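You operate a simulated robot arm through the tools that you are given. There is no shell and no other tool. Be economical: measure what you need, move in short steps, check, and stop when the job is done.

Carry out the task below with a simulated robot arm. There is one attempt and no reset: what you move stays moved.

Task
Mix the vial with the black band in the yellow rack at high speed until its tablet is gone.
Fine: stand it back in its well, turn the mixer off and rest the black bung from the black block on it; leave the other vials.
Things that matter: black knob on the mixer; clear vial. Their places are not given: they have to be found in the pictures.

The check looks at the end state, three seconds after you hand in, the way a careful person would. Anything else that was tipped, shoved, dropped, spilled or broken makes it a failure.

Robot
A 7-joint arm with a two-finger parallel gripper, fixed in place. Base frame: the origin is at the foot of the arm, x ahead of it, y to its left, z up. Lengths are in mm, angles in degrees, forces in N, time in s.
With the tool pointing down near the work surface it reaches from about 240 to 680 mm from the base axis. Its first joint turns from -66.0 to 66.0 degrees. Payload 2.4 kg.
The TCP is the grasp point between the finger pads, 30 mm short of the fingertips. In the tool frame z runs along the fingers and y along their closing line. Largest opening 94 mm; finger width 28, thickness 10; the body of the gripper, 50 by 96 mm, starts 55 mm behind the TCP.
Orientation is that of the tool frame in the base frame, as a unit quaternion [x, y, z, w]. With the fingers straight down and closing along the base's y, the tool's x points along the base's -x, its y along +y and its z along -z.

Tools
- The arm moves only by the tool jog_arm. Its argument "series" is a list that holds one entry, the list of rows, each a list of 7 numbers: the opening, from 0 (shut) to 1 (fully open), then the shift along the tool's x, y, z in m, then the turn, a rotation vector about the tool's x, y, z in degrees. In form: [[[grip, dx, dy, dz, wx, wy, wz], ...]]. A call has 1 to 12 rows; each row shifts and turns the commanded pose from where the row before left it, along the tool's axes as they then stand. Rows are played at 5 a second. More than 50 mm and 8.6 degrees between two rows, or a gripper value outside its range, and nothing of the call is played. Where a pose cannot be reached the arm comes as near as it can. A force on the tool above 40 N (or 10 N above the force at the start of the call, whichever is more), or a blocked arm, ends the call early, and 0.2 s more pass. The fingers move at their own pace (about 153 mm/s each) and stop on an object; they squeeze with about 37 N. The grip force told is the motor's: it shows also when the fingers shut on nothing. Time passes only in rows, and 0.2 s behind the last, so rows that do not move let the fingers close. The reply holds the time, the measured pose of the TCP, the force on the tool along the base axes, the opening and the grip force, in the units named above and with some noise.
- Cameras (640 x 400 px; columns grow to the right, rows downward): "scene" is fixed at [35.6, 463.2, 1464.2]; the picture's right is [-0.80, -0.59, 0.00], its down [-0.23, 0.31, -0.92] and it looks along [0.55, -0.74, -0.38] (base axes); focal length 371 px, centre (320, 200). "wrist" rides on the gripper at [-37, 0, -58] in the tool frame; the picture's right is [0.00, -1.00, 0.00], its down [0.97, 0.00, -0.24] and it looks along [0.24, 0.00, 0.97] (tool axes); focal length 218 px, centre (320, 200).
- camera(camera): a new picture of that camera. No time passes.
- point_at(camera, pixels): for up to 12 pixels [column, row] of the newest picture of that camera ("zoom" is the newest enlarged one), the place [x, y, z] in the base frame of the surface seen there, good to about 2 mm. No time passes.
- inspect(camera, box): a new picture of the part [left, top, right, bottom] of that camera's present view, enlarged. No time passes.
- finish_job(): hands the job in; it is judged then, once.

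Keep the steps short. Do not move on a guess: measure, check each grasp and each placing, and mend mistakes. In all there are 80 turns and 46 pictures (those below and enlarged ones count). Leave the gripper open and the arm clear of the work at the hand-in unless told otherwise, and finish with a single line.

The tools are called by a JSON object that holds its "api" and its "payload". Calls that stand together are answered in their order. jog_arm: Moves the arm, as the interface text tells. Its arguments: {"type":"object","properties":{"series":{"type":"array","items":{"type":"array","items":{"type":"array","items":{"type":"number"}}}}},"required":["series"]} The other tools are called the same way: camera (camera) takes a picture; point_at (camera, pixels) gives the place of the surface under pixels of a picture; inspect (camera, box) takes an enlarged picture of a part of a camera's view; finish_job () hands the job in.

At the start:

```text
time: 0.0
eef_pos: [362.6, -282.3, 1218.7]
ee_rot: [0.0, 1.0, 0.0, 0.001]
wrist_force: [0.1, 0.2, 0.7]
grip_width: 94.0
gripper_force: 0.2
```

scene: 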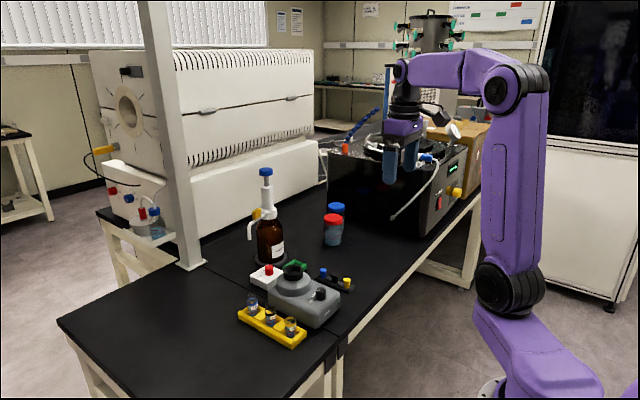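
wrist: 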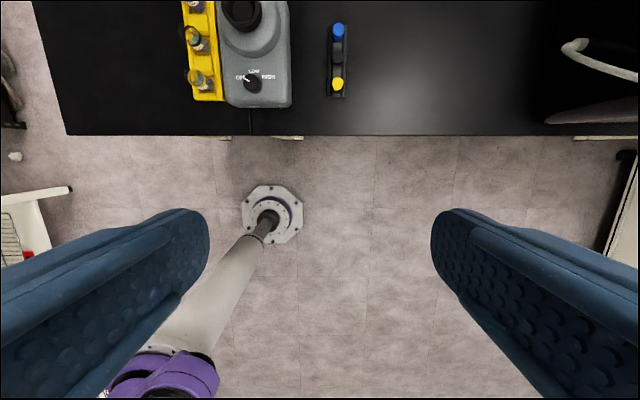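

I see the yellow rack with three vials, the grey mixer and a black block with bungs. I enlarge these in both views.

{"api": "inspect", "payload": {"camera": "scene", "box": [230, 250, 370, 350]}}

{"api": "inspect", "payload": {"camera": "wrist", "box": [170, 0, 370, 125]}}

```text
4.00 times, centred on (300, 300) of scene
```

zoom: 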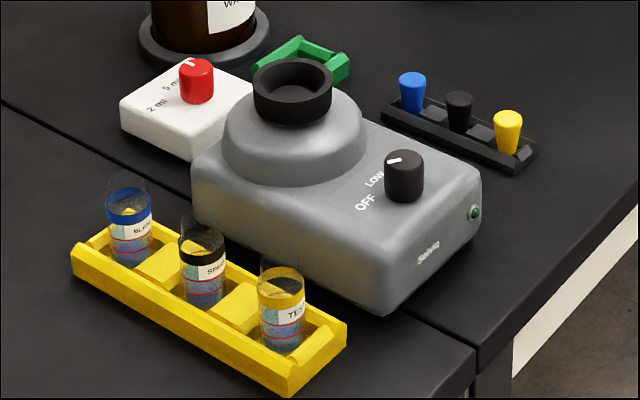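

```text
3.20 times, centred on (270, 62) of wrist
```

zoom: 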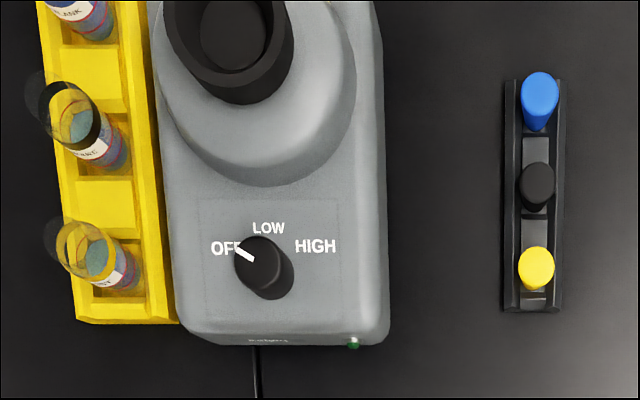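

I measure the vials, knob, cup and bungs in the enlarged wrist view.

{"api": "point_at", "payload": {"camera": "zoom", "pixels": [[92, 152], [60, 120], [105, 130], [90, 70], [90, 200], [262, 255], [248, 257], [228, 40], [225, 95], [537, 180], [540, 90], [536, 262]]}}

{"api": "point_at", "payload": {"camera": "scene", "pixels": [[274, 317], [274, 308], [331, 289], [332, 294], [303, 266], [345, 276], [345, 281], [294, 271], [270, 328], [292, 326], [253, 304], [291, 280]]}}

```text
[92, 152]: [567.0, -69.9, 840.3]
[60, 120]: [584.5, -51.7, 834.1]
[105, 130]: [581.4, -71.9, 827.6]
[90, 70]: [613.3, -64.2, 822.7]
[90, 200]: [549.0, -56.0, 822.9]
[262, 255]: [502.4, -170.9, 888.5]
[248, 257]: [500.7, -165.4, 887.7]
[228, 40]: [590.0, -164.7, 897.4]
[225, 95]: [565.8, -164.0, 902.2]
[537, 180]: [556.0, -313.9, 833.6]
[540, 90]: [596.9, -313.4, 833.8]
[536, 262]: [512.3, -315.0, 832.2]
```

```text
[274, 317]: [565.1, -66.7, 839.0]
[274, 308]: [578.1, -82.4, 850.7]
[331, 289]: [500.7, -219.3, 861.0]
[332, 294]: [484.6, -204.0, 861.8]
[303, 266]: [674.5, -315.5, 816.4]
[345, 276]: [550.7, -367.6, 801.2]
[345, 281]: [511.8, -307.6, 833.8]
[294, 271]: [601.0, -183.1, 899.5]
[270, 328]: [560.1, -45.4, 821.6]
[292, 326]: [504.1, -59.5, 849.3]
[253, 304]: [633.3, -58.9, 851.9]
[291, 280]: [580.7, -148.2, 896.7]
```

I move the open gripper to about (520,-130,1050), high over the mixer, for a closer look.

{"api": "jog_arm", "payload": {"series": [[[1, -0.0225, 0.0217, 0.0241, 0, 0, 0], [1, -0.0225, 0.0217, 0.0241, 0, 0, 0], [1, -0.0225, 0.0217, 0.0241, 0, 0, 0], [1, -0.0225, 0.0217, 0.0241, 0, 0, 0], [1, -0.0225, 0.0217, 0.0241, 0, 0, 0], [1, -0.0225, 0.0217, 0.0241, 0, 0, 0], [1, -0.0225, 0.0217, 0.0241, 0, 0, 0], [1, 0, 0, 0, 0, 0, 0]]]}}

{"api": "camera", "payload": {"camera": "wrist"}}

```text
time: 1.8
eef_pos: [519.6, -132.0, 1047.4]
ee_rot: [0.0, 1.0, 0.0, 0.0]
wrist_force: [-0.4, -0.9, -0.1]
grip_width: 94.0
gripper_force: 0.0
```

```text
41 pictures are left
```

wrist: 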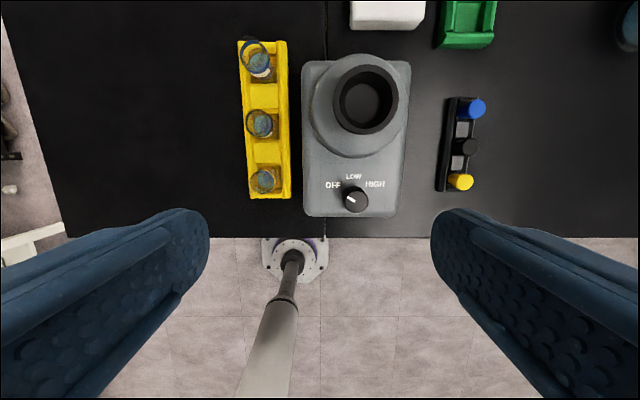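

{"api": "inspect", "payload": {"camera": "wrist", "box": [220, 30, 420, 155]}}

{"api": "point_at", "payload": {"camera": "wrist", "pixels": [[355, 199], [355, 188], [348, 198], [366, 199], [335, 98], [397, 98], [366, 67], [364, 130], [364, 100], [459, 146], [474, 146], [467, 139]]}}

```text
3.20 times, centred on (320, 92) of wrist
```

zoom: 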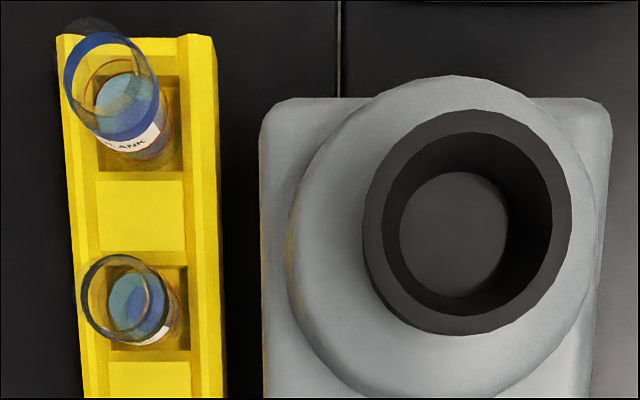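

```text
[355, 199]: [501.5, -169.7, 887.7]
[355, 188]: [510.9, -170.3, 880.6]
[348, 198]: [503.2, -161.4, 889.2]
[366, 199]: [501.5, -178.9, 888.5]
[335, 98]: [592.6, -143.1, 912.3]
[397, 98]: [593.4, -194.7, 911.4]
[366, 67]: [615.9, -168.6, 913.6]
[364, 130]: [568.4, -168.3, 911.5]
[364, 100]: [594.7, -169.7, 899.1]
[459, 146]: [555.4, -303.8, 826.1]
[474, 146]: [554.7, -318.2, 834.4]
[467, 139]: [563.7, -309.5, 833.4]
```

I measure the black-banded vial (rim near zoom (120,300)), the mixer top around the knob, and the rack edges.

{"api": "point_at", "payload": {"camera": "zoom", "pixels": [[84, 310], [118, 256], [150, 300], [112, 338], [137, 305], [160, 325], [90, 375], [205, 300], [140, 375], [455, 235], [87, 298], [100, 268]]}}

{"api": "point_at", "payload": {"camera": "wrist", "pixels": [[325, 205], [380, 205], [355, 214], [264, 180], [270, 140], [467, 147], [445, 185], [460, 182], [478, 107], [467, 130], [340, 188], [356, 235]]}}

{"api": "inspect", "payload": {"camera": "scene", "box": [250, 295, 306, 330]}}

```text
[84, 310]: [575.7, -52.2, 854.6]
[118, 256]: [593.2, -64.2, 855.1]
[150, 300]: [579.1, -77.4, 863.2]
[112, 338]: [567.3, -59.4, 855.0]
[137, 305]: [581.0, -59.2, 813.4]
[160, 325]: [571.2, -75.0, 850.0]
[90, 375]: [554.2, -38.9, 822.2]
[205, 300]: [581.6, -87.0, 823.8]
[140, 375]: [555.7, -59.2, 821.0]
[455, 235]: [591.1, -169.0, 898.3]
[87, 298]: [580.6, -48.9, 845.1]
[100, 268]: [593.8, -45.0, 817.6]
```

```text
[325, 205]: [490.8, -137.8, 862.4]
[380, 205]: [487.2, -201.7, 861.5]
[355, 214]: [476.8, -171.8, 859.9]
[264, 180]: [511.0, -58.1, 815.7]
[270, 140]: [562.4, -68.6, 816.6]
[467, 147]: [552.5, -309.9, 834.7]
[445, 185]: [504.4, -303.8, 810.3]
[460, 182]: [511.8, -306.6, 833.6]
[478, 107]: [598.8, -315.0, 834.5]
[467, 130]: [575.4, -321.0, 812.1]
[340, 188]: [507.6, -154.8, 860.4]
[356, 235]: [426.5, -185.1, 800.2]
```

```text
11.43 times, centred on (278, 312) of scene
```

zoom: 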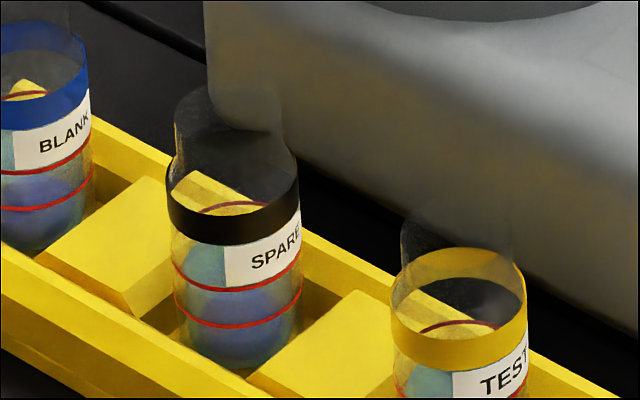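

{"api": "inspect", "payload": {"camera": "wrist", "box": [315, 165, 395, 215]}}

{"api": "point_at", "payload": {"camera": "wrist", "pixels": [[333, 185], [354, 176], [375, 184], [366, 190], [343, 206], [300, 120], [364, 155], [340, 150], [467, 155], [445, 120]]}}

```text
8.00 times, centred on (355, 190) of wrist
```

zoom: 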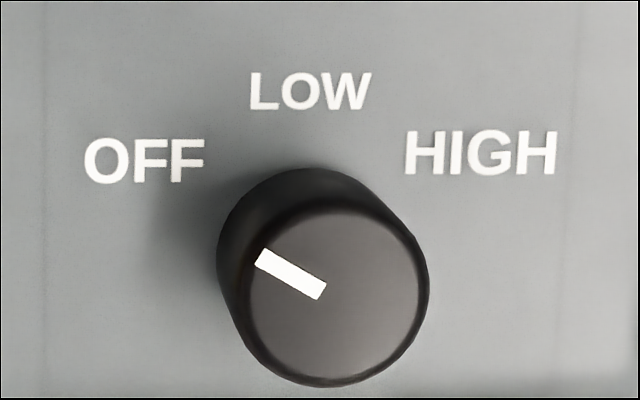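

```text
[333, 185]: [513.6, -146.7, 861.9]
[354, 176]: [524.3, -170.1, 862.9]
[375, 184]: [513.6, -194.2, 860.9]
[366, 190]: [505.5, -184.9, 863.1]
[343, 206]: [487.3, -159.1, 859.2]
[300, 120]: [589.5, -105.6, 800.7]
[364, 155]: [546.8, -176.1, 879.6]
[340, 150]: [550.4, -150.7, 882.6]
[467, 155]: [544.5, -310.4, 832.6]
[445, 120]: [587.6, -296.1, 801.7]
```

The knob's pointer sits about 60° left, on OFF, and HIGH is about 60° right, so the turn is 120° clockwise. I position over the knob at (499.5,-170.4) and pre-turn the gripper by -60°.

{"api": "jog_arm", "payload": {"series": [[[0.4, 0.0067, -0.0128, 0.029, 0, 0, 0], [0.4, 0.0067, -0.0128, 0.029, 0, 0, 0], [0.4, 0.0067, -0.0128, 0.029, 0, 0, 0], [0.4, 0, 0, 0, 0, 0, -7.5], [0.4, 0, 0, 0, 0, 0, -7.5], [0.4, 0, 0, 0, 0, 0, -7.5], [0.4, 0, 0, 0, 0, 0, -7.5], [0.4, 0, 0, 0, 0, 0, -7.5], [0.4, 0, 0, 0, 0, 0, -7.5], [0.4, 0, 0, 0, 0, 0, -7.5], [0.4, 0, 0, 0, 0, 0, -7.5], [0.4, 0, 0, 0, 0, 0, 0]]]}}

{"api": "camera", "payload": {"camera": "wrist"}}

```text
time: 4.4
eef_pos: [499.5, -168.0, 962.0]
ee_rot: [-0.501, 0.866, 0.0, 0.001]
wrist_force: [0.0, -0.4, 1.3]
grip_width: 37.6
gripper_force: 0.0
```

```text
37 pictures are left
```

wrist: 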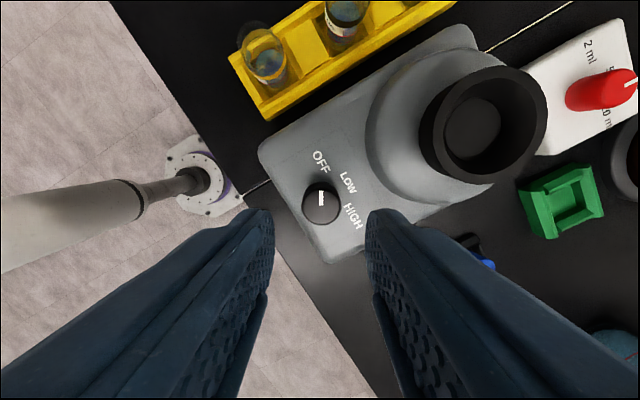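

{"api": "point_at", "payload": {"camera": "wrist", "pixels": [[321, 200], [306, 203], [335, 203], [320, 188], [320, 220], [335, 190], [350, 230], [385, 195]]}}

```text
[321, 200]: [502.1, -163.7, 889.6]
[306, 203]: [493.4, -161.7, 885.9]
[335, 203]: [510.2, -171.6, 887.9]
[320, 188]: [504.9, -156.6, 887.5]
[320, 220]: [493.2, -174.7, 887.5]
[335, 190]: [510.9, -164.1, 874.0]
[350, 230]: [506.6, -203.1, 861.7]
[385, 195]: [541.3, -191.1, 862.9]
```

{"api": "inspect", "payload": {"camera": "wrist", "box": [288, 180, 352, 220]}}

```text
10.00 times, centred on (320, 200) of wrist
```

zoom: 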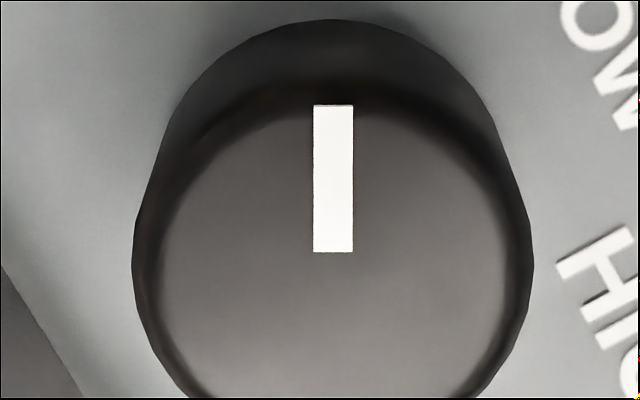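

The knob is centred under the tool axis to within 1 mm. I lower to z≈895 and close on the knob.

{"api": "jog_arm", "payload": {"series": [[[0.4, 0, -0.0009, 0.022, 0, 0, 0], [0.4, 0, 0, 0.022, 0, 0, 0], [0.4, 0, 0, 0.015, 0, 0, 0], [0.4, 0, 0, 0.007, 0, 0, 0], [0.4, 0, 0, 0, 0, 0, 0], [0.2, 0, 0, 0, 0, 0, 0], [0.2, 0, 0, 0, 0, 0, 0], [0.2, 0, 0, 0, 0, 0, 0]]]}}

```text
time: 6.2
eef_pos: [500.4, -169.3, 895.0]
ee_rot: [-0.501, 0.866, 0.0, 0.0]
wrist_force: [-1.9, 0.7, -1.9]
grip_width: 25.7
gripper_force: 44.4
```

I have the knob (25.7 mm). I turn it clockwise, which is positive about the tool's z, in steps.

{"api": "jog_arm", "payload": {"series": [[[0.2, 0, 0, 0, 0, 0, 7.5], [0.2, 0, 0, 0, 0, 0, 7.5], [0.2, 0, 0, 0, 0, 0, 7.5], [0.2, 0, 0, 0, 0, 0, 7.5], [0.2, 0, 0, 0, 0, 0, 7.5], [0.2, 0, 0, 0, 0, 0, 7.5], [0.2, 0, 0, 0, 0, 0, 7.5], [0.2, 0, 0, 0, 0, 0, 7.5], [0.2, 0, 0, 0, 0, 0, 0]]]}}

{"api": "inspect", "payload": {"camera": "scene", "box": [230, 250, 370, 350]}}

```text
time: 8.2
eef_pos: [501.0, -169.7, 896.7]
ee_rot: [0.001, 1.0, 0.0, -0.002]
wrist_force: [-1.1, -6.6, -27.0]
grip_width: 25.5
gripper_force: 44.7
```

```text
4.00 times, centred on (300, 300) of scene
```

zoom: 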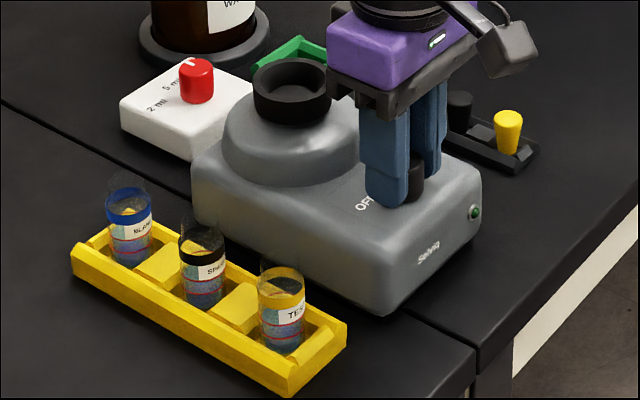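

A -27 N vertical load has built up with a 1.7 mm rise. I ease it by 1.5 mm downward and then see what it reads.

{"api": "jog_arm", "payload": {"series": [[[0.2, 0, 0, 0.0015, 0, 0, 0], [0.2, 0, 0, 0, 0, 0, 0]]]}}

```text
time: 8.8
eef_pos: [499.2, -169.7, 896.0]
ee_rot: [0.0, 1.0, 0.001, 0.001]
wrist_force: [-4.8, -7.5, 8.5]
grip_width: 25.7
gripper_force: 45.3
```

The load is now small. I continue the turn to +60°.

{"api": "jog_arm", "payload": {"series": [[[0.2, 0, 0, 0, 0, 0, 7.5], [0.2, 0, 0, 0, 0, 0, 7.5], [0.2, 0, 0, 0, 0, 0, 7.5], [0.2, 0, 0, 0, 0, 0, 7.5], [0.2, 0, 0, 0, 0, 0, 7.5], [0.2, 0, 0, 0, 0, 0, 7.5], [0.2, 0, 0, 0, 0, 0, 7.5], [0.2, 0, 0, 0, 0, 0, 7.5], [0.2, 0, 0, 0, 0, 0, 0]]]}}

```text
time: 10.2
eef_pos: [500.6, -169.7, 895.9]
ee_rot: [0.368, 0.93, 0.001, 0.0]
wrist_force: [-6.5, -0.8, 5.9]
grip_width: 25.7
gripper_force: 45.3
stopped in row 6: the force on the tool passed its limit (the readings are from after the stop); the commanded pose is now the measured one
```

It stopped at +43° on a force limit. I continue slower.

{"api": "jog_arm", "payload": {"series": [[[0.2, 0, 0, 0, 0, 0, 3.5], [0.2, 0, 0, 0, 0, 0, 3.5], [0.2, 0, 0, 0, 0, 0, 3.5], [0.2, 0, 0, 0, 0, 0, 3.5], [0.2, 0, 0, 0, 0, 0, 3], [0.2, 0, 0, 0, 0, 0, 0]]]}}

```text
time: 11.6
eef_pos: [499.4, -169.7, 896.2]
ee_rot: [0.502, 0.865, -0.001, 0.001]
wrist_force: [-7.1, 2.4, 21.0]
grip_width: 25.6
gripper_force: 44.7
```

Turned to +60°. I open slightly, rise straight up and look at the pointer.

{"api": "jog_arm", "payload": {"series": [[[0.4, 0, 0, 0, 0, 0, 0], [0.4, 0, 0, 0, 0, 0, 0], [0.4, 0, 0, -0.02, 0, 0, 0], [0.4, 0, 0, -0.03, 0, 0, 0], [0.4, 0, 0, -0.04, 0, 0, 0], [0.4, 0, 0, -0.04, 0, 0, 0], [0.4, 0, 0, 0, 0, 0, 0]]]}}

{"api": "camera", "payload": {"camera": "wrist"}}

```text
time: 13.2
eef_pos: [499.4, -170.0, 1025.8]
ee_rot: [0.501, 0.865, -0.001, 0.001]
wrist_force: [-0.2, 0.2, -0.4]
grip_width: 37.6
gripper_force: 0.1
```

```text
34 pictures are left
```

wrist: 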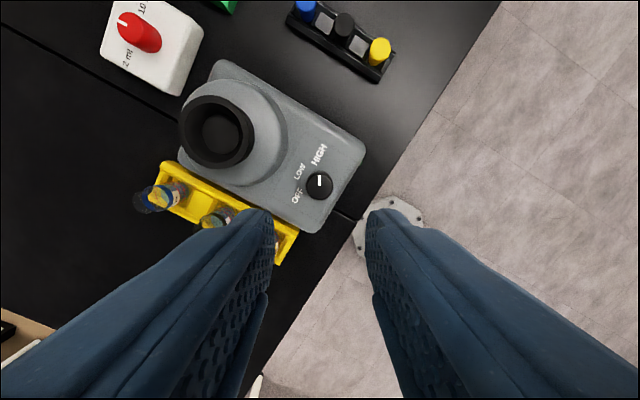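

The pointer is at HIGH. I turn the gripper back to 0° and move over the black-banded vial near (580,-64).

{"api": "jog_arm", "payload": {"series": [[[0.65, 0, 0, 0, 0, 0, -7.5], [0.65, 0, 0, 0, 0, 0, -7.5], [0.65, 0, 0, 0, 0, 0, -7.5], [0.65, 0, 0, 0, 0, 0, -7.5], [0.65, 0, 0, 0, 0, 0, -7.5], [0.65, 0, 0, 0, 0, 0, -7.5], [0.65, 0, 0, 0, 0, 0, -7.5], [0.65, 0, 0, 0, 0, 0, -7.5], [0.65, -0.0269, 0.0353, 0, 0, 0, 0], [0.65, -0.0269, 0.0353, 0, 0, 0, 0], [0.65, -0.0269, 0.0353, 0.02, 0, 0, 0], [0.65, 0, 0, 0.03, 0, 0, 0]]]}}

{"api": "camera", "payload": {"camera": "wrist"}}

```text
time: 15.8
eef_pos: [581.7, -63.1, 976.5]
ee_rot: [0.001, 1.0, -0.001, 0.001]
wrist_force: [-0.2, 0.8, -0.4]
grip_width: 61.0
gripper_force: 0.1
```

```text
33 pictures are left
```

wrist: 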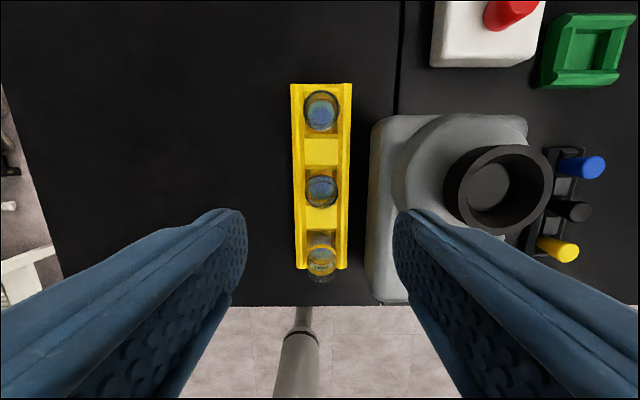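

{"api": "inspect", "payload": {"camera": "wrist", "box": [288, 165, 368, 215]}}

{"api": "point_at", "payload": {"camera": "wrist", "pixels": [[305, 189], [338, 189], [321, 172], [321, 206], [344, 189], [297, 189], [375, 200], [320, 110], [320, 262], [320, 150], [320, 220], [490, 190]]}}

```text
8.00 times, centred on (328, 190) of wrist
```

zoom: 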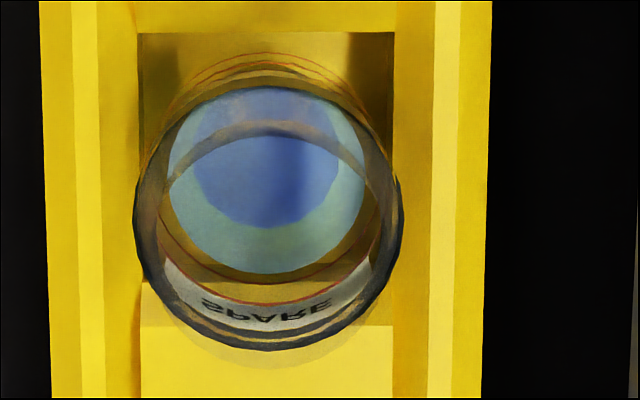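

```text
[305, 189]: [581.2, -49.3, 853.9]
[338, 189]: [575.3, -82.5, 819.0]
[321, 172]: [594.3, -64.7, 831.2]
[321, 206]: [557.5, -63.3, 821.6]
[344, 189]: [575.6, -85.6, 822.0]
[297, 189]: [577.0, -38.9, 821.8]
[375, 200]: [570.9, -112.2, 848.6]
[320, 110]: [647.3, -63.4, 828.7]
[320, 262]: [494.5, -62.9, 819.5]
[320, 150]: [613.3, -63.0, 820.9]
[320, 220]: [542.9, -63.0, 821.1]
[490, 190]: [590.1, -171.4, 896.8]
```

The vial rim centre is at about (581.5,-64.3). I shift 1.2 mm, set the opening to 47 mm, and descend to z≈864 so the fingertips stay above the rack rails (822).

{"api": "jog_arm", "payload": {"series": [[[0.5, 0, -0.0012, 0.025, 0, 0, 0], [0.5, 0, 0, 0.03, 0, 0, 0], [0.5, 0, 0, 0.03, 0, 0, 0], [0.5, 0, 0, 0.0275, 0, 0, 0], [0.5, 0, 0, 0, 0, 0, 0]]]}}

{"api": "inspect", "payload": {"camera": "scene", "box": [240, 265, 320, 350]}}

```text
time: 17.0
eef_pos: [582.2, -64.2, 862.8]
ee_rot: [0.002, 1.0, -0.001, 0.001]
wrist_force: [0.1, 0.4, 0.0]
grip_width: 47.1
gripper_force: 0.1
```

```text
4.71 times, centred on (280, 308) of scene
```

zoom: 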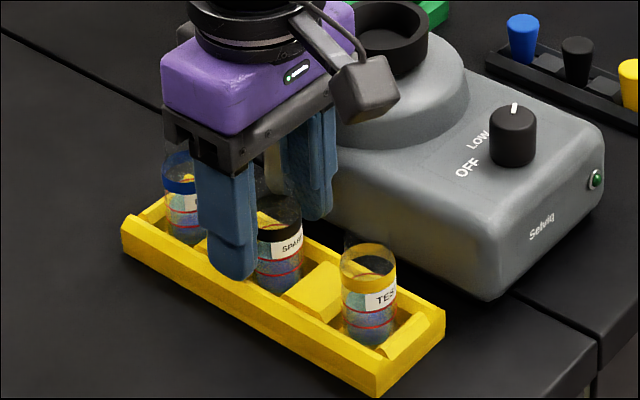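

The fingers straddle the vial clear of everything. I close on it.

{"api": "jog_arm", "payload": {"series": [[[0.2, 0, 0, 0, 0, 0, 0], [0.2, 0, 0, 0, 0, 0, 0], [0.2, 0, 0, 0, 0, 0, 0]]]}}

```text
time: 17.8
eef_pos: [581.9, -64.1, 863.3]
ee_rot: [0.001, 1.0, 0.0, 0.0]
wrist_force: [0.6, -1.0, 0.0]
grip_width: 25.5
gripper_force: 37.5
```

Gripped at 25.5 mm. I lift it gently and straight up by 125 mm.

{"api": "jog_arm", "payload": {"series": [[[0.2, 0, 0, -0.005, 0, 0, 0], [0.2, 0, 0, -0.012, 0, 0, 0], [0.2, 0, 0, -0.018, 0, 0, 0], [0.2, 0, 0, -0.02, 0, 0, 0], [0.2, 0, 0, -0.02, 0, 0, 0], [0.2, 0, 0, -0.02, 0, 0, 0], [0.2, 0, 0, -0.016, 0, 0, 0], [0.2, 0, 0, -0.01, 0, 0, 0], [0.2, 0, 0, -0.004, 0, 0, 0], [0.2, 0, 0, 0, 0, 0, 0]]]}}

{"api": "inspect", "payload": {"camera": "scene", "box": [230, 220, 330, 330]}}

{"api": "camera", "payload": {"camera": "wrist"}}

```text
time: 20.0
eef_pos: [582.4, -66.5, 987.3]
ee_rot: [0.002, 1.0, -0.001, 0.0]
wrist_force: [-0.5, -0.5, 0.1]
grip_width: 25.6
gripper_force: 36.7
```

```text
3.64 times, centred on (280, 275) of scene
```

zoom: 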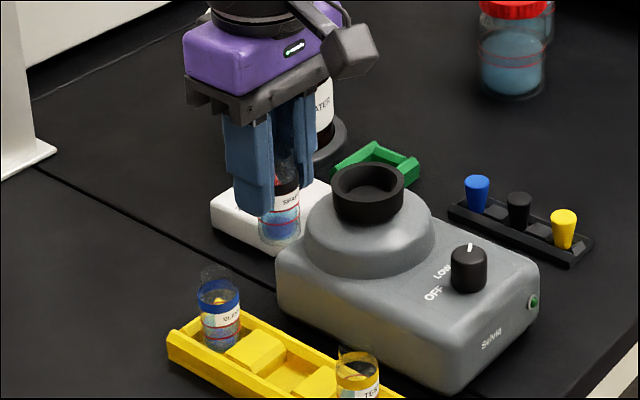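

```text
29 pictures are left
```

wrist: 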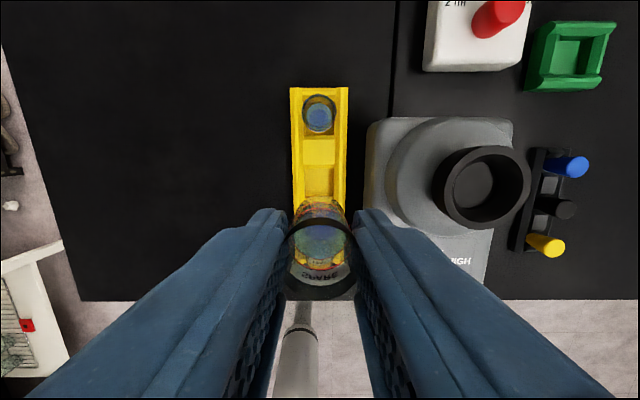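

{"api": "point_at", "payload": {"camera": "wrist", "pixels": [[320, 182], [315, 178], [330, 175], [472, 187], [434, 190], [529, 190], [482, 148], [478, 228], [320, 152]]}}

```text
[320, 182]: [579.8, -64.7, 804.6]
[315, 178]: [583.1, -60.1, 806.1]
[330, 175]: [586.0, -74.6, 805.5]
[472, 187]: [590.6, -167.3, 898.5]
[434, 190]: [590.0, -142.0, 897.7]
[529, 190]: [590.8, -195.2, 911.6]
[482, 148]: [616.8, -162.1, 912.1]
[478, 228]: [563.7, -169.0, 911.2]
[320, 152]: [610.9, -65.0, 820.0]
```

The well floor is at 805.5, so the vial bottom is 57.5 mm below the TCP; in the cup (floor 898) the TCP belongs at about 955.5. I move level over the cup centre (591.5,-169).

{"api": "jog_arm", "payload": {"series": [[[0.2, -0.0005, -0.005, -0.003, 0, 0, 0], [0.2, -0.001, -0.01, 0, 0, 0, 0], [0.2, -0.0015, -0.016, 0, 0, 0, 0], [0.2, -0.0015, -0.02, 0, 0, 0, 0], [0.2, -0.0015, -0.02, 0, 0, 0, 0], [0.2, -0.0015, -0.016, 0, 0, 0, 0], [0.2, -0.001, -0.01, 0, 0, 0, 0], [0.2, -0.0006, -0.005, 0, 0, 0, 0], [0.2, 0, -0.0005, 0, 0, 0, 0], [0.2, 0, 0, 0, 0, 0, 0]]]}}

{"api": "camera", "payload": {"camera": "wrist"}}

{"api": "inspect", "payload": {"camera": "scene", "box": [230, 210, 350, 320]}}

```text
time: 22.2
eef_pos: [590.1, -168.0, 990.9]
ee_rot: [0.002, 1.0, -0.001, 0.0]
wrist_force: [-0.2, 0.1, 0.1]
grip_width: 25.8
gripper_force: 37.4
```

```text
28 pictures are left
```

wrist: 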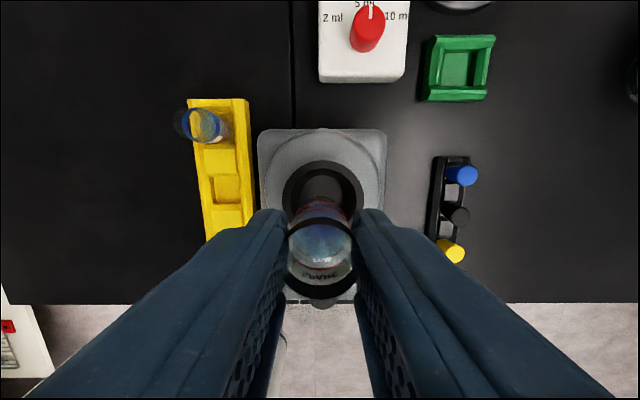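

```text
3.64 times, centred on (290, 265) of scene
```

zoom: 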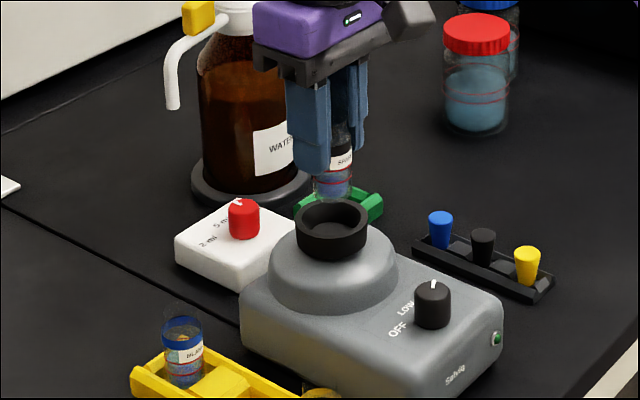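

I shift 1.5 mm to centre on the cup and lower gently to just above its floor.

{"api": "jog_arm", "payload": {"series": [[[0.2, -0.001, -0.0013, 0.005, 0, 0, 0], [0.2, 0, 0, 0.008, 0, 0, 0], [0.2, 0, 0, 0.008, 0, 0, 0], [0.2, 0, 0, 0.006, 0, 0, 0], [0.2, 0, 0, 0.004, 0, 0, 0], [0.2, 0, 0, 0.0025, 0, 0, 0], [0.2, 0, 0, 0, 0, 0, 0]]]}}

{"api": "inspect", "payload": {"camera": "scene", "box": [270, 210, 350, 290]}}

```text
time: 23.8
eef_pos: [591.1, -170.7, 956.8]
ee_rot: [0.001, 1.0, -0.001, 0.001]
wrist_force: [0.8, 0.9, -0.1]
grip_width: 25.7
gripper_force: 37.0
```

```text
5.00 times, centred on (310, 250) of scene
```

zoom: 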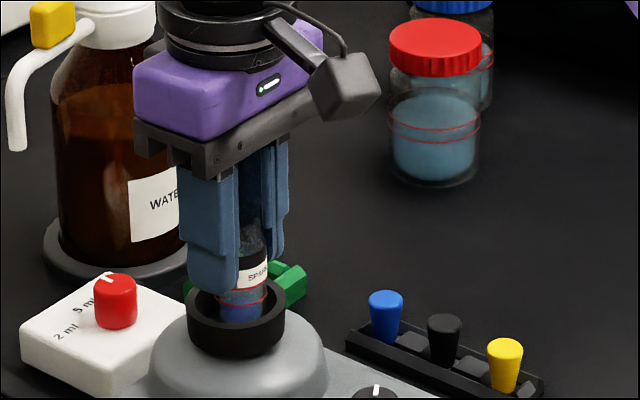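

The vial is in the cup with no contact force yet. I lower millimetre by millimetre until it touches the floor.

{"api": "jog_arm", "payload": {"series": [[[0.2, 0, 0, 0.001, 0, 0, 0], [0.2, 0, 0, 0, 0, 0, 0]]]}}

{"api": "jog_arm", "payload": {"series": [[[0.2, 0, 0, 0.001, 0, 0, 0], [0.2, 0, 0, 0, 0, 0, 0]]]}}

```text
time: 24.4
eef_pos: [593.2, -171.1, 956.6]
ee_rot: [0.001, 1.0, -0.001, 0.0]
wrist_force: [0.5, -1.0, 0.1]
grip_width: 25.8
gripper_force: 36.9
```

```text
time: 25.0
eef_pos: [591.5, -170.3, 957.3]
ee_rot: [0.002, 1.0, -0.001, 0.001]
wrist_force: [2.1, 0.0, 1.3]
grip_width: 25.9
gripper_force: 36.9
```

{"api": "jog_arm", "payload": {"series": [[[0.2, 0, 0, 0.001, 0, 0, 0], [0.2, 0, 0, 0, 0, 0, 0], [0.2, 0, 0, 0, 0, 0, 0], [0.2, 0, 0, 0, 0, 0, 0], [0.2, 0, 0, 0, 0, 0, 0]]]}}

{"api": "camera", "payload": {"camera": "wrist"}}

```text
time: 26.2
eef_pos: [591.7, -169.2, 953.9]
ee_rot: [0.001, 1.0, -0.001, 0.001]
wrist_force: [3.0, -0.9, 0.3]
grip_width: 25.7
gripper_force: 37.2
```

```text
25 pictures are left
```

wrist: 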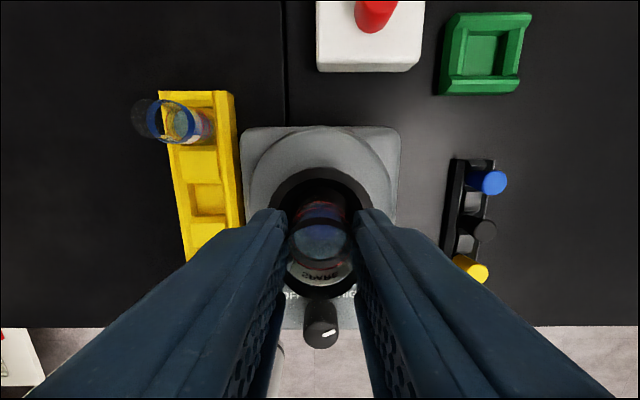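

{"api": "jog_arm", "payload": {"series": [[[0.2, 0, 0, 0.001, 0, 0, 0], [0.2, 0, 0, 0, 0, 0, 0], [0.2, 0, 0, 0, 0, 0, 0]]]}}

{"api": "inspect", "payload": {"camera": "wrist", "box": [270, 180, 370, 300]}}

```text
time: 27.0
eef_pos: [591.7, -170.0, 953.5]
ee_rot: [0.002, 1.0, -0.002, 0.001]
wrist_force: [3.0, -0.5, 1.0]
grip_width: 25.7
gripper_force: 37.1
```

```text
3.33 times, centred on (320, 240) of wrist
```

zoom: 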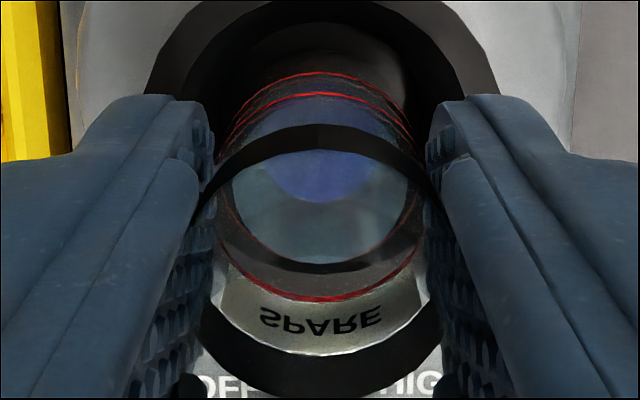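

{"api": "jog_arm", "payload": {"series": [[[0.2, 0, 0, 0.001, 0, 0, 0], [0.2, 0, 0, 0.001, 0, 0, 0], [0.2, 0, 0, 0, 0, 0, 0], [0.2, 0, 0, 0, 0, 0, 0], [0.2, 0, 0, 0, 0, 0, 0]]]}}

{"api": "inspect", "payload": {"camera": "scene", "box": [280, 240, 330, 290]}}

```text
time: 28.2
eef_pos: [590.9, -168.9, 951.6]
ee_rot: [0.001, 1.0, -0.001, 0.001]
wrist_force: [5.0, -0.9, 1.3]
grip_width: 25.7
gripper_force: 37.5
```

```text
8.00 times, centred on (305, 265) of scene
```

zoom: 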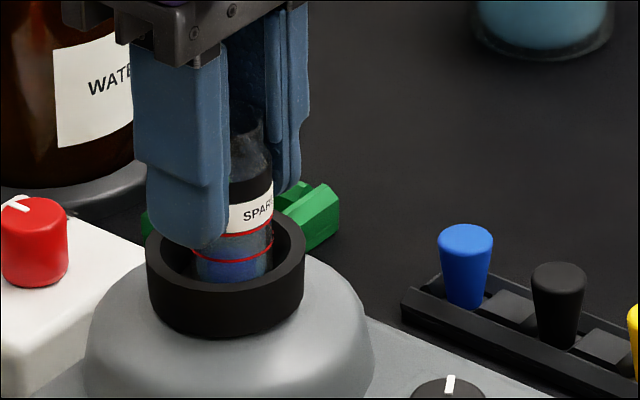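

The sideways load (+5 N in x) says the vial leans on the near wall. I shift 1.5 mm in +x and keep it there.

{"api": "jog_arm", "payload": {"series": [[[0.2, -0.0015, 0, 0, 0, 0, 0], [0.2, 0, 0, 0.001, 0, 0, 0], [0.2, 0, 0, 0, 0, 0, 0], [0.2, 0, 0, 0, 0, 0, 0]]]}}

```text
time: 29.2
eef_pos: [592.0, -168.7, 950.9]
ee_rot: [0.001, 1.0, 0.0, 0.0]
wrist_force: [-1.3, 0.6, 1.6]
grip_width: 25.8
gripper_force: 37.5
```

{"api": "jog_arm", "payload": {"series": [[[0.2, 0, 0, 0.001, 0, 0, 0], [0.2, 0, 0, 0, 0, 0, 0], [0.2, 0, 0, 0, 0, 0, 0], [0.2, 0, 0, 0, 0, 0, 0], [0.2, 0, 0, 0, 0, 0, 0], [0.2, 0, 0, 0, 0, 0, 0], [0.2, 0, 0, 0, 0, 0, 0], [0.2, 0, 0, 0, 0, 0, 0]]]}}

{"api": "inspect", "payload": {"camera": "wrist", "box": [270, 180, 370, 300]}}

```text
time: 31.0
eef_pos: [593.2, -168.2, 949.4]
ee_rot: [0.002, 1.0, -0.002, 0.0]
wrist_force: [0.3, 1.0, 1.3]
grip_width: 26.0
gripper_force: 36.9
```

```text
3.33 times, centred on (320, 240) of wrist
```

zoom: 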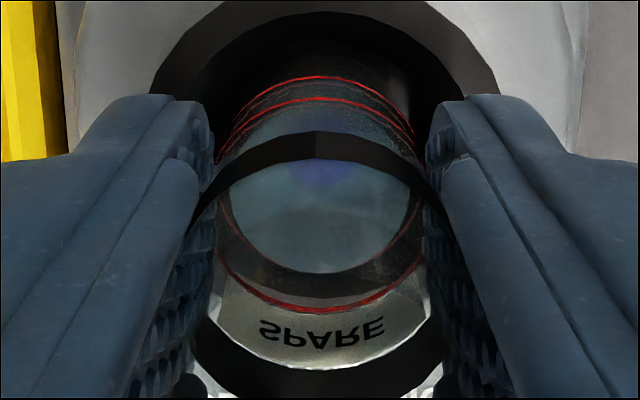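

The dark-blue tablet is visibly smaller, so mixing works. I hold still.

{"api": "jog_arm", "payload": {"series": [[[0.2, 0, 0, 0, 0, 0, 0], [0.2, 0, 0, 0, 0, 0, 0], [0.2, 0, 0, 0, 0, 0, 0], [0.2, 0, 0, 0, 0, 0, 0], [0.2, 0, 0, 0, 0, 0, 0], [0.2, 0, 0, 0, 0, 0, 0], [0.2, 0, 0, 0, 0, 0, 0], [0.2, 0, 0, 0, 0, 0, 0], [0.2, 0, 0, 0, 0, 0, 0], [0.2, 0, 0, 0, 0, 0, 0], [0.2, 0, 0, 0, 0, 0, 0], [0.2, 0, 0, 0, 0, 0, 0]]]}}

{"api": "inspect", "payload": {"camera": "wrist", "box": [270, 180, 370, 300]}}

```text
time: 33.6
eef_pos: [592.6, -169.3, 950.4]
ee_rot: [0.002, 1.0, -0.001, -0.001]
wrist_force: [-0.7, 0.3, 0.9]
grip_width: 25.7
gripper_force: 37.0
```

```text
3.33 times, centred on (320, 240) of wrist
```

zoom: 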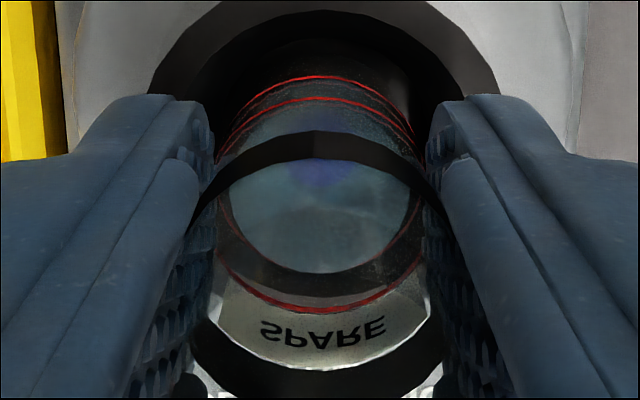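

The tablet has stopped shrinking while the contact forces are near zero, so the vial is not pressed in enough. I lower in 1 mm steps until there's a contact force.

{"api": "jog_arm", "payload": {"series": [[[0.2, 0, 0, 0.001, 0, 0, 0], [0.2, 0, 0, 0, 0, 0, 0], [0.2, 0, 0, 0.001, 0, 0, 0], [0.2, 0, 0, 0, 0, 0, 0], [0.2, 0, 0, 0, 0, 0, 0]]]}}

```text
time: 34.8
eef_pos: [593.5, -171.3, 947.5]
ee_rot: [0.002, 1.0, 0.0, 0.001]
wrist_force: [0.3, -1.4, 2.4]
grip_width: 25.3
gripper_force: 36.9
```

{"api": "inspect", "payload": {"camera": "scene", "box": [280, 240, 330, 290]}}

```text
8.00 times, centred on (305, 265) of scene
```

zoom: 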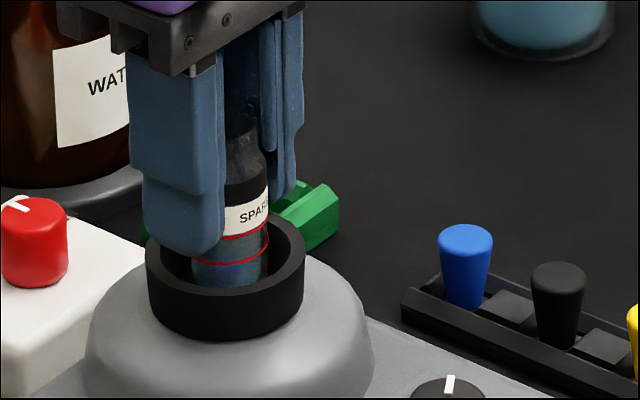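

{"api": "jog_arm", "payload": {"series": [[[0.2, 0, 0, 0, 0, 0, 0], [0.2, 0, 0, 0, 0, 0, 0], [0.2, 0, 0, 0, 0, 0, 0], [0.2, 0, 0, 0, 0, 0, 0], [0.2, 0, 0, 0, 0, 0, 0], [0.2, 0, 0, 0, 0, 0, 0], [0.2, 0, 0, 0, 0, 0, 0], [0.2, 0, 0, 0, 0, 0, 0], [0.2, 0, 0, 0, 0, 0, 0], [0.2, 0, 0, 0, 0, 0, 0]]]}}

{"api": "inspect", "payload": {"camera": "wrist", "box": [270, 180, 370, 300]}}

```text
time: 37.0
eef_pos: [594.1, -170.6, 948.1]
ee_rot: [0.001, 1.0, -0.002, 0.001]
wrist_force: [0.5, -2.5, 4.1]
grip_width: 25.2
gripper_force: 36.9
```

```text
3.33 times, centred on (320, 240) of wrist
```

zoom: 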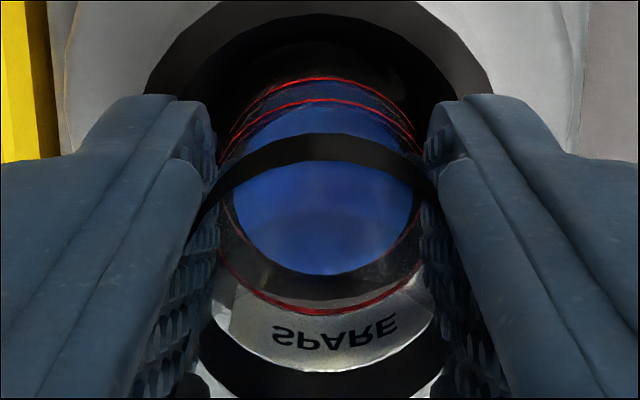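

Now it's mixing properly: the liquid has turned an even deep blue. I hold on for a few seconds more.

{"api": "jog_arm", "payload": {"series": [[[0.2, 0, 0, 0, 0, 0, 0], [0.2, 0, 0, 0, 0, 0, 0], [0.2, 0, 0, 0, 0, 0, 0], [0.2, 0, 0, 0, 0, 0, 0], [0.2, 0, 0, 0, 0, 0, 0], [0.2, 0, 0, 0, 0, 0, 0], [0.2, 0, 0, 0, 0, 0, 0], [0.2, 0, 0, 0, 0, 0, 0], [0.2, 0, 0, 0, 0, 0, 0], [0.2, 0, 0, 0, 0, 0, 0], [0.2, 0, 0, 0, 0, 0, 0], [0.2, 0, 0, 0, 0, 0, 0]]]}}

{"api": "jog_arm", "payload": {"series": [[[0.2, 0, 0, 0, 0, 0, 0], [0.2, 0, 0, 0, 0, 0, 0], [0.2, 0, 0, 0, 0, 0, 0], [0.2, 0, 0, 0, 0, 0, 0], [0.2, 0, 0, 0, 0, 0, 0], [0.2, 0, 0, 0, 0, 0, 0], [0.2, 0, 0, 0, 0, 0, 0], [0.2, 0, 0, 0, 0, 0, 0], [0.2, 0, 0, 0, 0, 0, 0], [0.2, 0, 0, 0, 0, 0, 0], [0.2, 0, 0, 0, 0, 0, 0], [0.2, 0, 0, 0, 0, 0, 0]]]}}

{"api": "inspect", "payload": {"camera": "wrist", "box": [270, 180, 370, 300]}}

```text
time: 39.6
eef_pos: [593.1, -169.7, 947.1]
ee_rot: [0.001, 1.0, -0.001, 0.001]
wrist_force: [1.1, 0.4, 3.3]
grip_width: 25.9
gripper_force: 36.9
```

```text
time: 42.2
eef_pos: [592.8, -170.0, 947.7]
ee_rot: [0.002, 1.0, -0.001, 0.0]
wrist_force: [0.0, -0.5, 2.3]
grip_width: 25.8
gripper_force: 37.3
```

```text
3.33 times, centred on (320, 240) of wrist
```

zoom: 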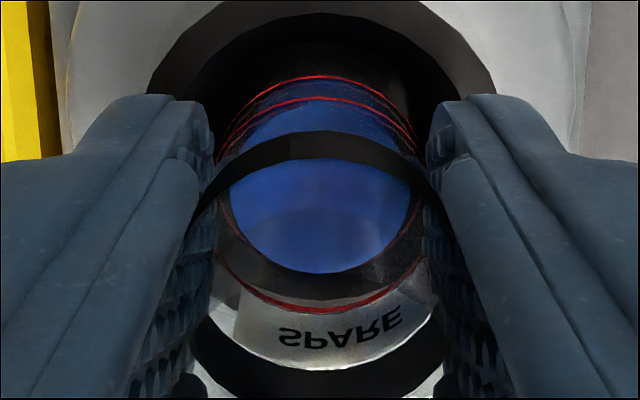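

Uniform blue. I lift the vial clear and inspect its bottom from the side.

{"api": "jog_arm", "payload": {"series": [[[0.2, 0, 0, -0.003, 0, 0, 0], [0.2, 0, 0, -0.006, 0, 0, 0], [0.2, 0, 0, -0.01, 0, 0, 0], [0.2, 0, 0, -0.012, 0, 0, 0], [0.2, 0, 0, -0.012, 0, 0, 0], [0.2, 0, 0, -0.007, 0, 0, 0], [0.2, 0, 0, 0, 0, 0, 0]]]}}

{"api": "inspect", "payload": {"camera": "scene", "box": [290, 225, 350, 285]}}

{"api": "inspect", "payload": {"camera": "wrist", "box": [270, 180, 370, 300]}}

```text
time: 43.8
eef_pos: [593.5, -169.6, 998.8]
ee_rot: [0.002, 1.0, -0.001, 0.0]
wrist_force: [-0.3, 0.0, -0.3]
grip_width: 25.9
gripper_force: 36.7
```

```text
6.67 times, centred on (320, 255) of scene
```

zoom: 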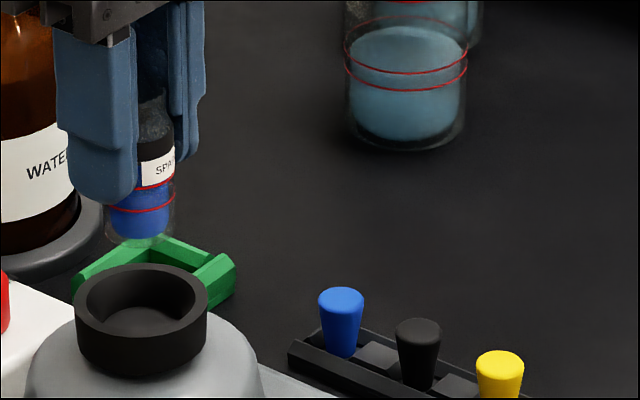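

```text
3.33 times, centred on (320, 240) of wrist
```

zoom: 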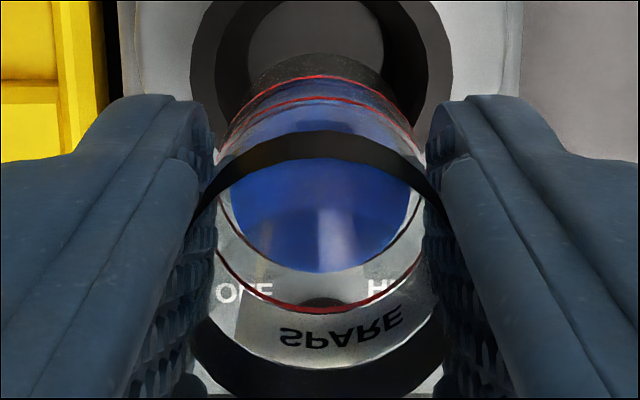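

The tablet is gone. I carry the vial level back over its well (581.9,-64.2).

{"api": "jog_arm", "payload": {"series": [[[0.2, 0.0006, 0.005, 0, 0, 0, 0], [0.2, 0.0012, 0.011, 0, 0, 0, 0], [0.2, 0.0016, 0.017, 0, 0, 0, 0], [0.2, 0.0022, 0.02, 0, 0, 0, 0], [0.2, 0.0022, 0.02, 0, 0, 0, 0], [0.2, 0.0016, 0.017, 0, 0, 0, 0], [0.2, 0.0012, 0.01, 0, 0, 0, 0], [0.2, 0.0007, 0.0054, 0, 0, 0, 0], [0.2, 0, 0, 0, 0, 0, 0], [0.2, 0, 0, 0, 0, 0, 0]]]}}

{"api": "camera", "payload": {"camera": "wrist"}}

```text
time: 46.0
eef_pos: [582.4, -63.8, 996.0]
ee_rot: [0.001, 1.0, 0.0, 0.001]
wrist_force: [-0.2, 0.3, -1.3]
grip_width: 25.7
gripper_force: 37.3
```

```text
15 pictures are left
```

wrist: 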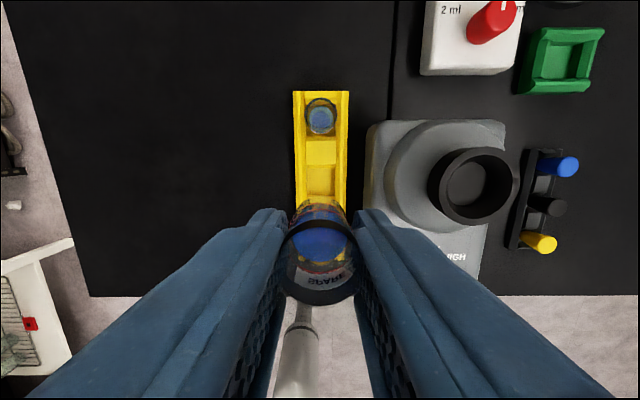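

The well is under the vial. I descend to z≈872, then in fine steps.

{"api": "jog_arm", "payload": {"series": [[[0.2, 0, -0.0003, 0.006, 0, 0, 0], [0.2, 0, 0, 0.014, 0, 0, 0], [0.2, 0, 0, 0.02, 0, 0, 0], [0.2, 0, 0, 0.022, 0, 0, 0], [0.2, 0, 0, 0.022, 0, 0, 0], [0.2, 0, 0, 0.018, 0, 0, 0], [0.2, 0, 0, 0.012, 0, 0, 0], [0.2, 0, 0, 0.008, 0, 0, 0], [0.2, 0, 0, 0, 0, 0, 0], [0.2, 0, 0, 0, 0, 0, 0]]]}}

{"api": "jog_arm", "payload": {"series": [[[0.2, 0, 0, 0.002, 0, 0, 0], [0.2, 0, 0, 0.002, 0, 0, 0], [0.2, 0, 0, 0.002, 0, 0, 0], [0.2, 0, 0, 0, 0, 0, 0]]]}}

```text
time: 48.2
eef_pos: [582.5, -65.0, 875.9]
ee_rot: [0.001, 1.0, 0.0, 0.0]
wrist_force: [0.4, -0.6, -0.8]
grip_width: 25.7
gripper_force: 36.8
```

```text
time: 49.2
eef_pos: [583.0, -63.9, 869.5]
ee_rot: [0.002, 1.0, 0.0, 0.001]
wrist_force: [0.1, -1.0, 0.5]
grip_width: 25.4
gripper_force: 37.5
```

{"api": "jog_arm", "payload": {"series": [[[0.2, 0, 0, 0.0015, 0, 0, 0], [0.2, 0, 0, 0.0015, 0, 0, 0], [0.2, 0, 0, 0.0015, 0, 0, 0], [0.2, 0, 0, 0, 0, 0, 0]]]}}

```text
time: 50.2
eef_pos: [581.4, -63.6, 866.1]
ee_rot: [0.001, 1.0, 0.0, 0.001]
wrist_force: [-0.9, 0.3, -0.4]
grip_width: 25.7
gripper_force: 36.6
```

No contact yet, so I go on in 1 mm steps.

{"api": "jog_arm", "payload": {"series": [[[0.2, 0, 0, 0.001, 0, 0, 0], [0.2, 0, 0, 0, 0, 0, 0], [0.2, 0, 0, 0.001, 0, 0, 0], [0.2, 0, 0, 0, 0, 0, 0]]]}}

{"api": "jog_arm", "payload": {"series": [[[0.2, 0, 0, 0.001, 0, 0, 0], [0.2, 0, 0, 0, 0, 0, 0]]]}}

```text
time: 51.2
eef_pos: [583.6, -64.5, 863.6]
ee_rot: [0.002, 1.0, 0.001, 0.001]
wrist_force: [0.4, -0.2, -0.3]
grip_width: 25.7
gripper_force: 37.1
```

```text
time: 51.8
eef_pos: [581.5, -65.4, 862.2]
ee_rot: [0.002, 1.0, -0.001, -0.001]
wrist_force: [0.9, -0.5, 0.0]
grip_width: 25.6
gripper_force: 37.0
```

{"api": "jog_arm", "payload": {"series": [[[0.2, 0, 0, 0.001, 0, 0, 0], [0.2, 0, 0, 0, 0, 0, 0]]]}}

{"api": "jog_arm", "payload": {"series": [[[0.2, 0, 0, 0.001, 0, 0, 0], [0.2, 0, 0, 0, 0, 0, 0]]]}}

{"api": "inspect", "payload": {"camera": "scene", "box": [245, 285, 310, 350]}}

```text
time: 52.4
eef_pos: [580.9, -65.0, 862.0]
ee_rot: [0.003, 1.0, 0.0, 0.0]
wrist_force: [-0.1, -0.4, 0.1]
grip_width: 25.6
gripper_force: 37.2
```

```text
time: 53.0
eef_pos: [581.7, -66.2, 860.7]
ee_rot: [0.002, 1.0, 0.0, 0.0]
wrist_force: [-0.1, -0.2, -0.8]
grip_width: 25.8
gripper_force: 36.5
```

```text
6.15 times, centred on (278, 318) of scene
```

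zoom: 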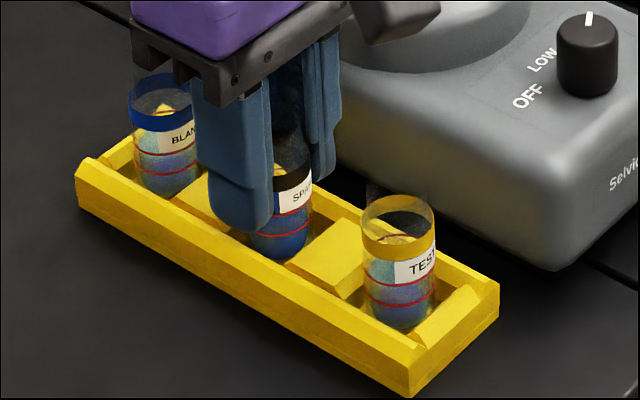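

Still no contact; the vial probably slid up a little in the grip during mixing. I continue in 1 mm steps.

{"api": "jog_arm", "payload": {"series": [[[0.2, 0, 0, 0.001, 0, 0, 0], [0.2, 0, 0, 0, 0, 0, 0], [0.2, 0, 0, 0.001, 0, 0, 0], [0.2, 0, 0, 0, 0, 0, 0]]]}}

{"api": "jog_arm", "payload": {"series": [[[0.2, 0, 0, 0.001, 0, 0, 0], [0.2, 0, 0, 0, 0, 0, 0]]]}}

```text
time: 54.0
eef_pos: [581.4, -64.0, 859.5]
ee_rot: [0.001, 1.0, -0.001, 0.001]
wrist_force: [-4.0, -0.4, 19.3]
grip_width: 25.6
gripper_force: 36.8
```

```text
time: 54.6
eef_pos: [584.0, -66.1, 859.1]
ee_rot: [0.002, 1.0, 0.0, 0.002]
wrist_force: [-7.3, -2.7, 32.5]
grip_width: 25.8
gripper_force: 36.6
```

Firm contact (19–32 N). I back off 1.5 mm and check the force before releasing.

{"api": "jog_arm", "payload": {"series": [[[0.2, 0, 0, -0.0015, 0, 0, 0], [0.2, 0, 0, 0, 0, 0, 0]]]}}

{"api": "inspect", "payload": {"camera": "scene", "box": [255, 295, 305, 345]}}

```text
time: 55.2
eef_pos: [582.0, -65.2, 859.2]
ee_rot: [0.002, 1.0, -0.002, 0.002]
wrist_force: [3.2, -3.1, 14.6]
grip_width: 25.8
gripper_force: 37.1
```

```text
8.00 times, centred on (280, 320) of scene
```

zoom: 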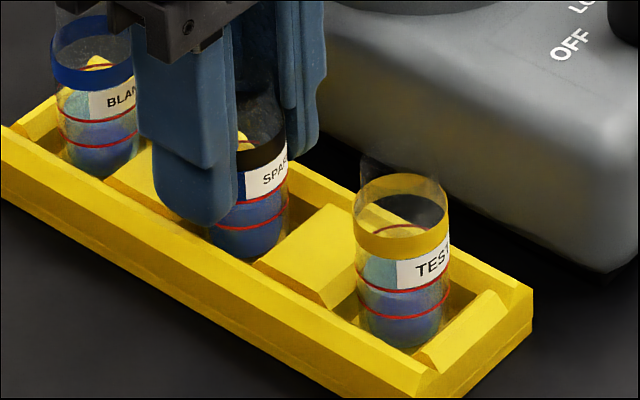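

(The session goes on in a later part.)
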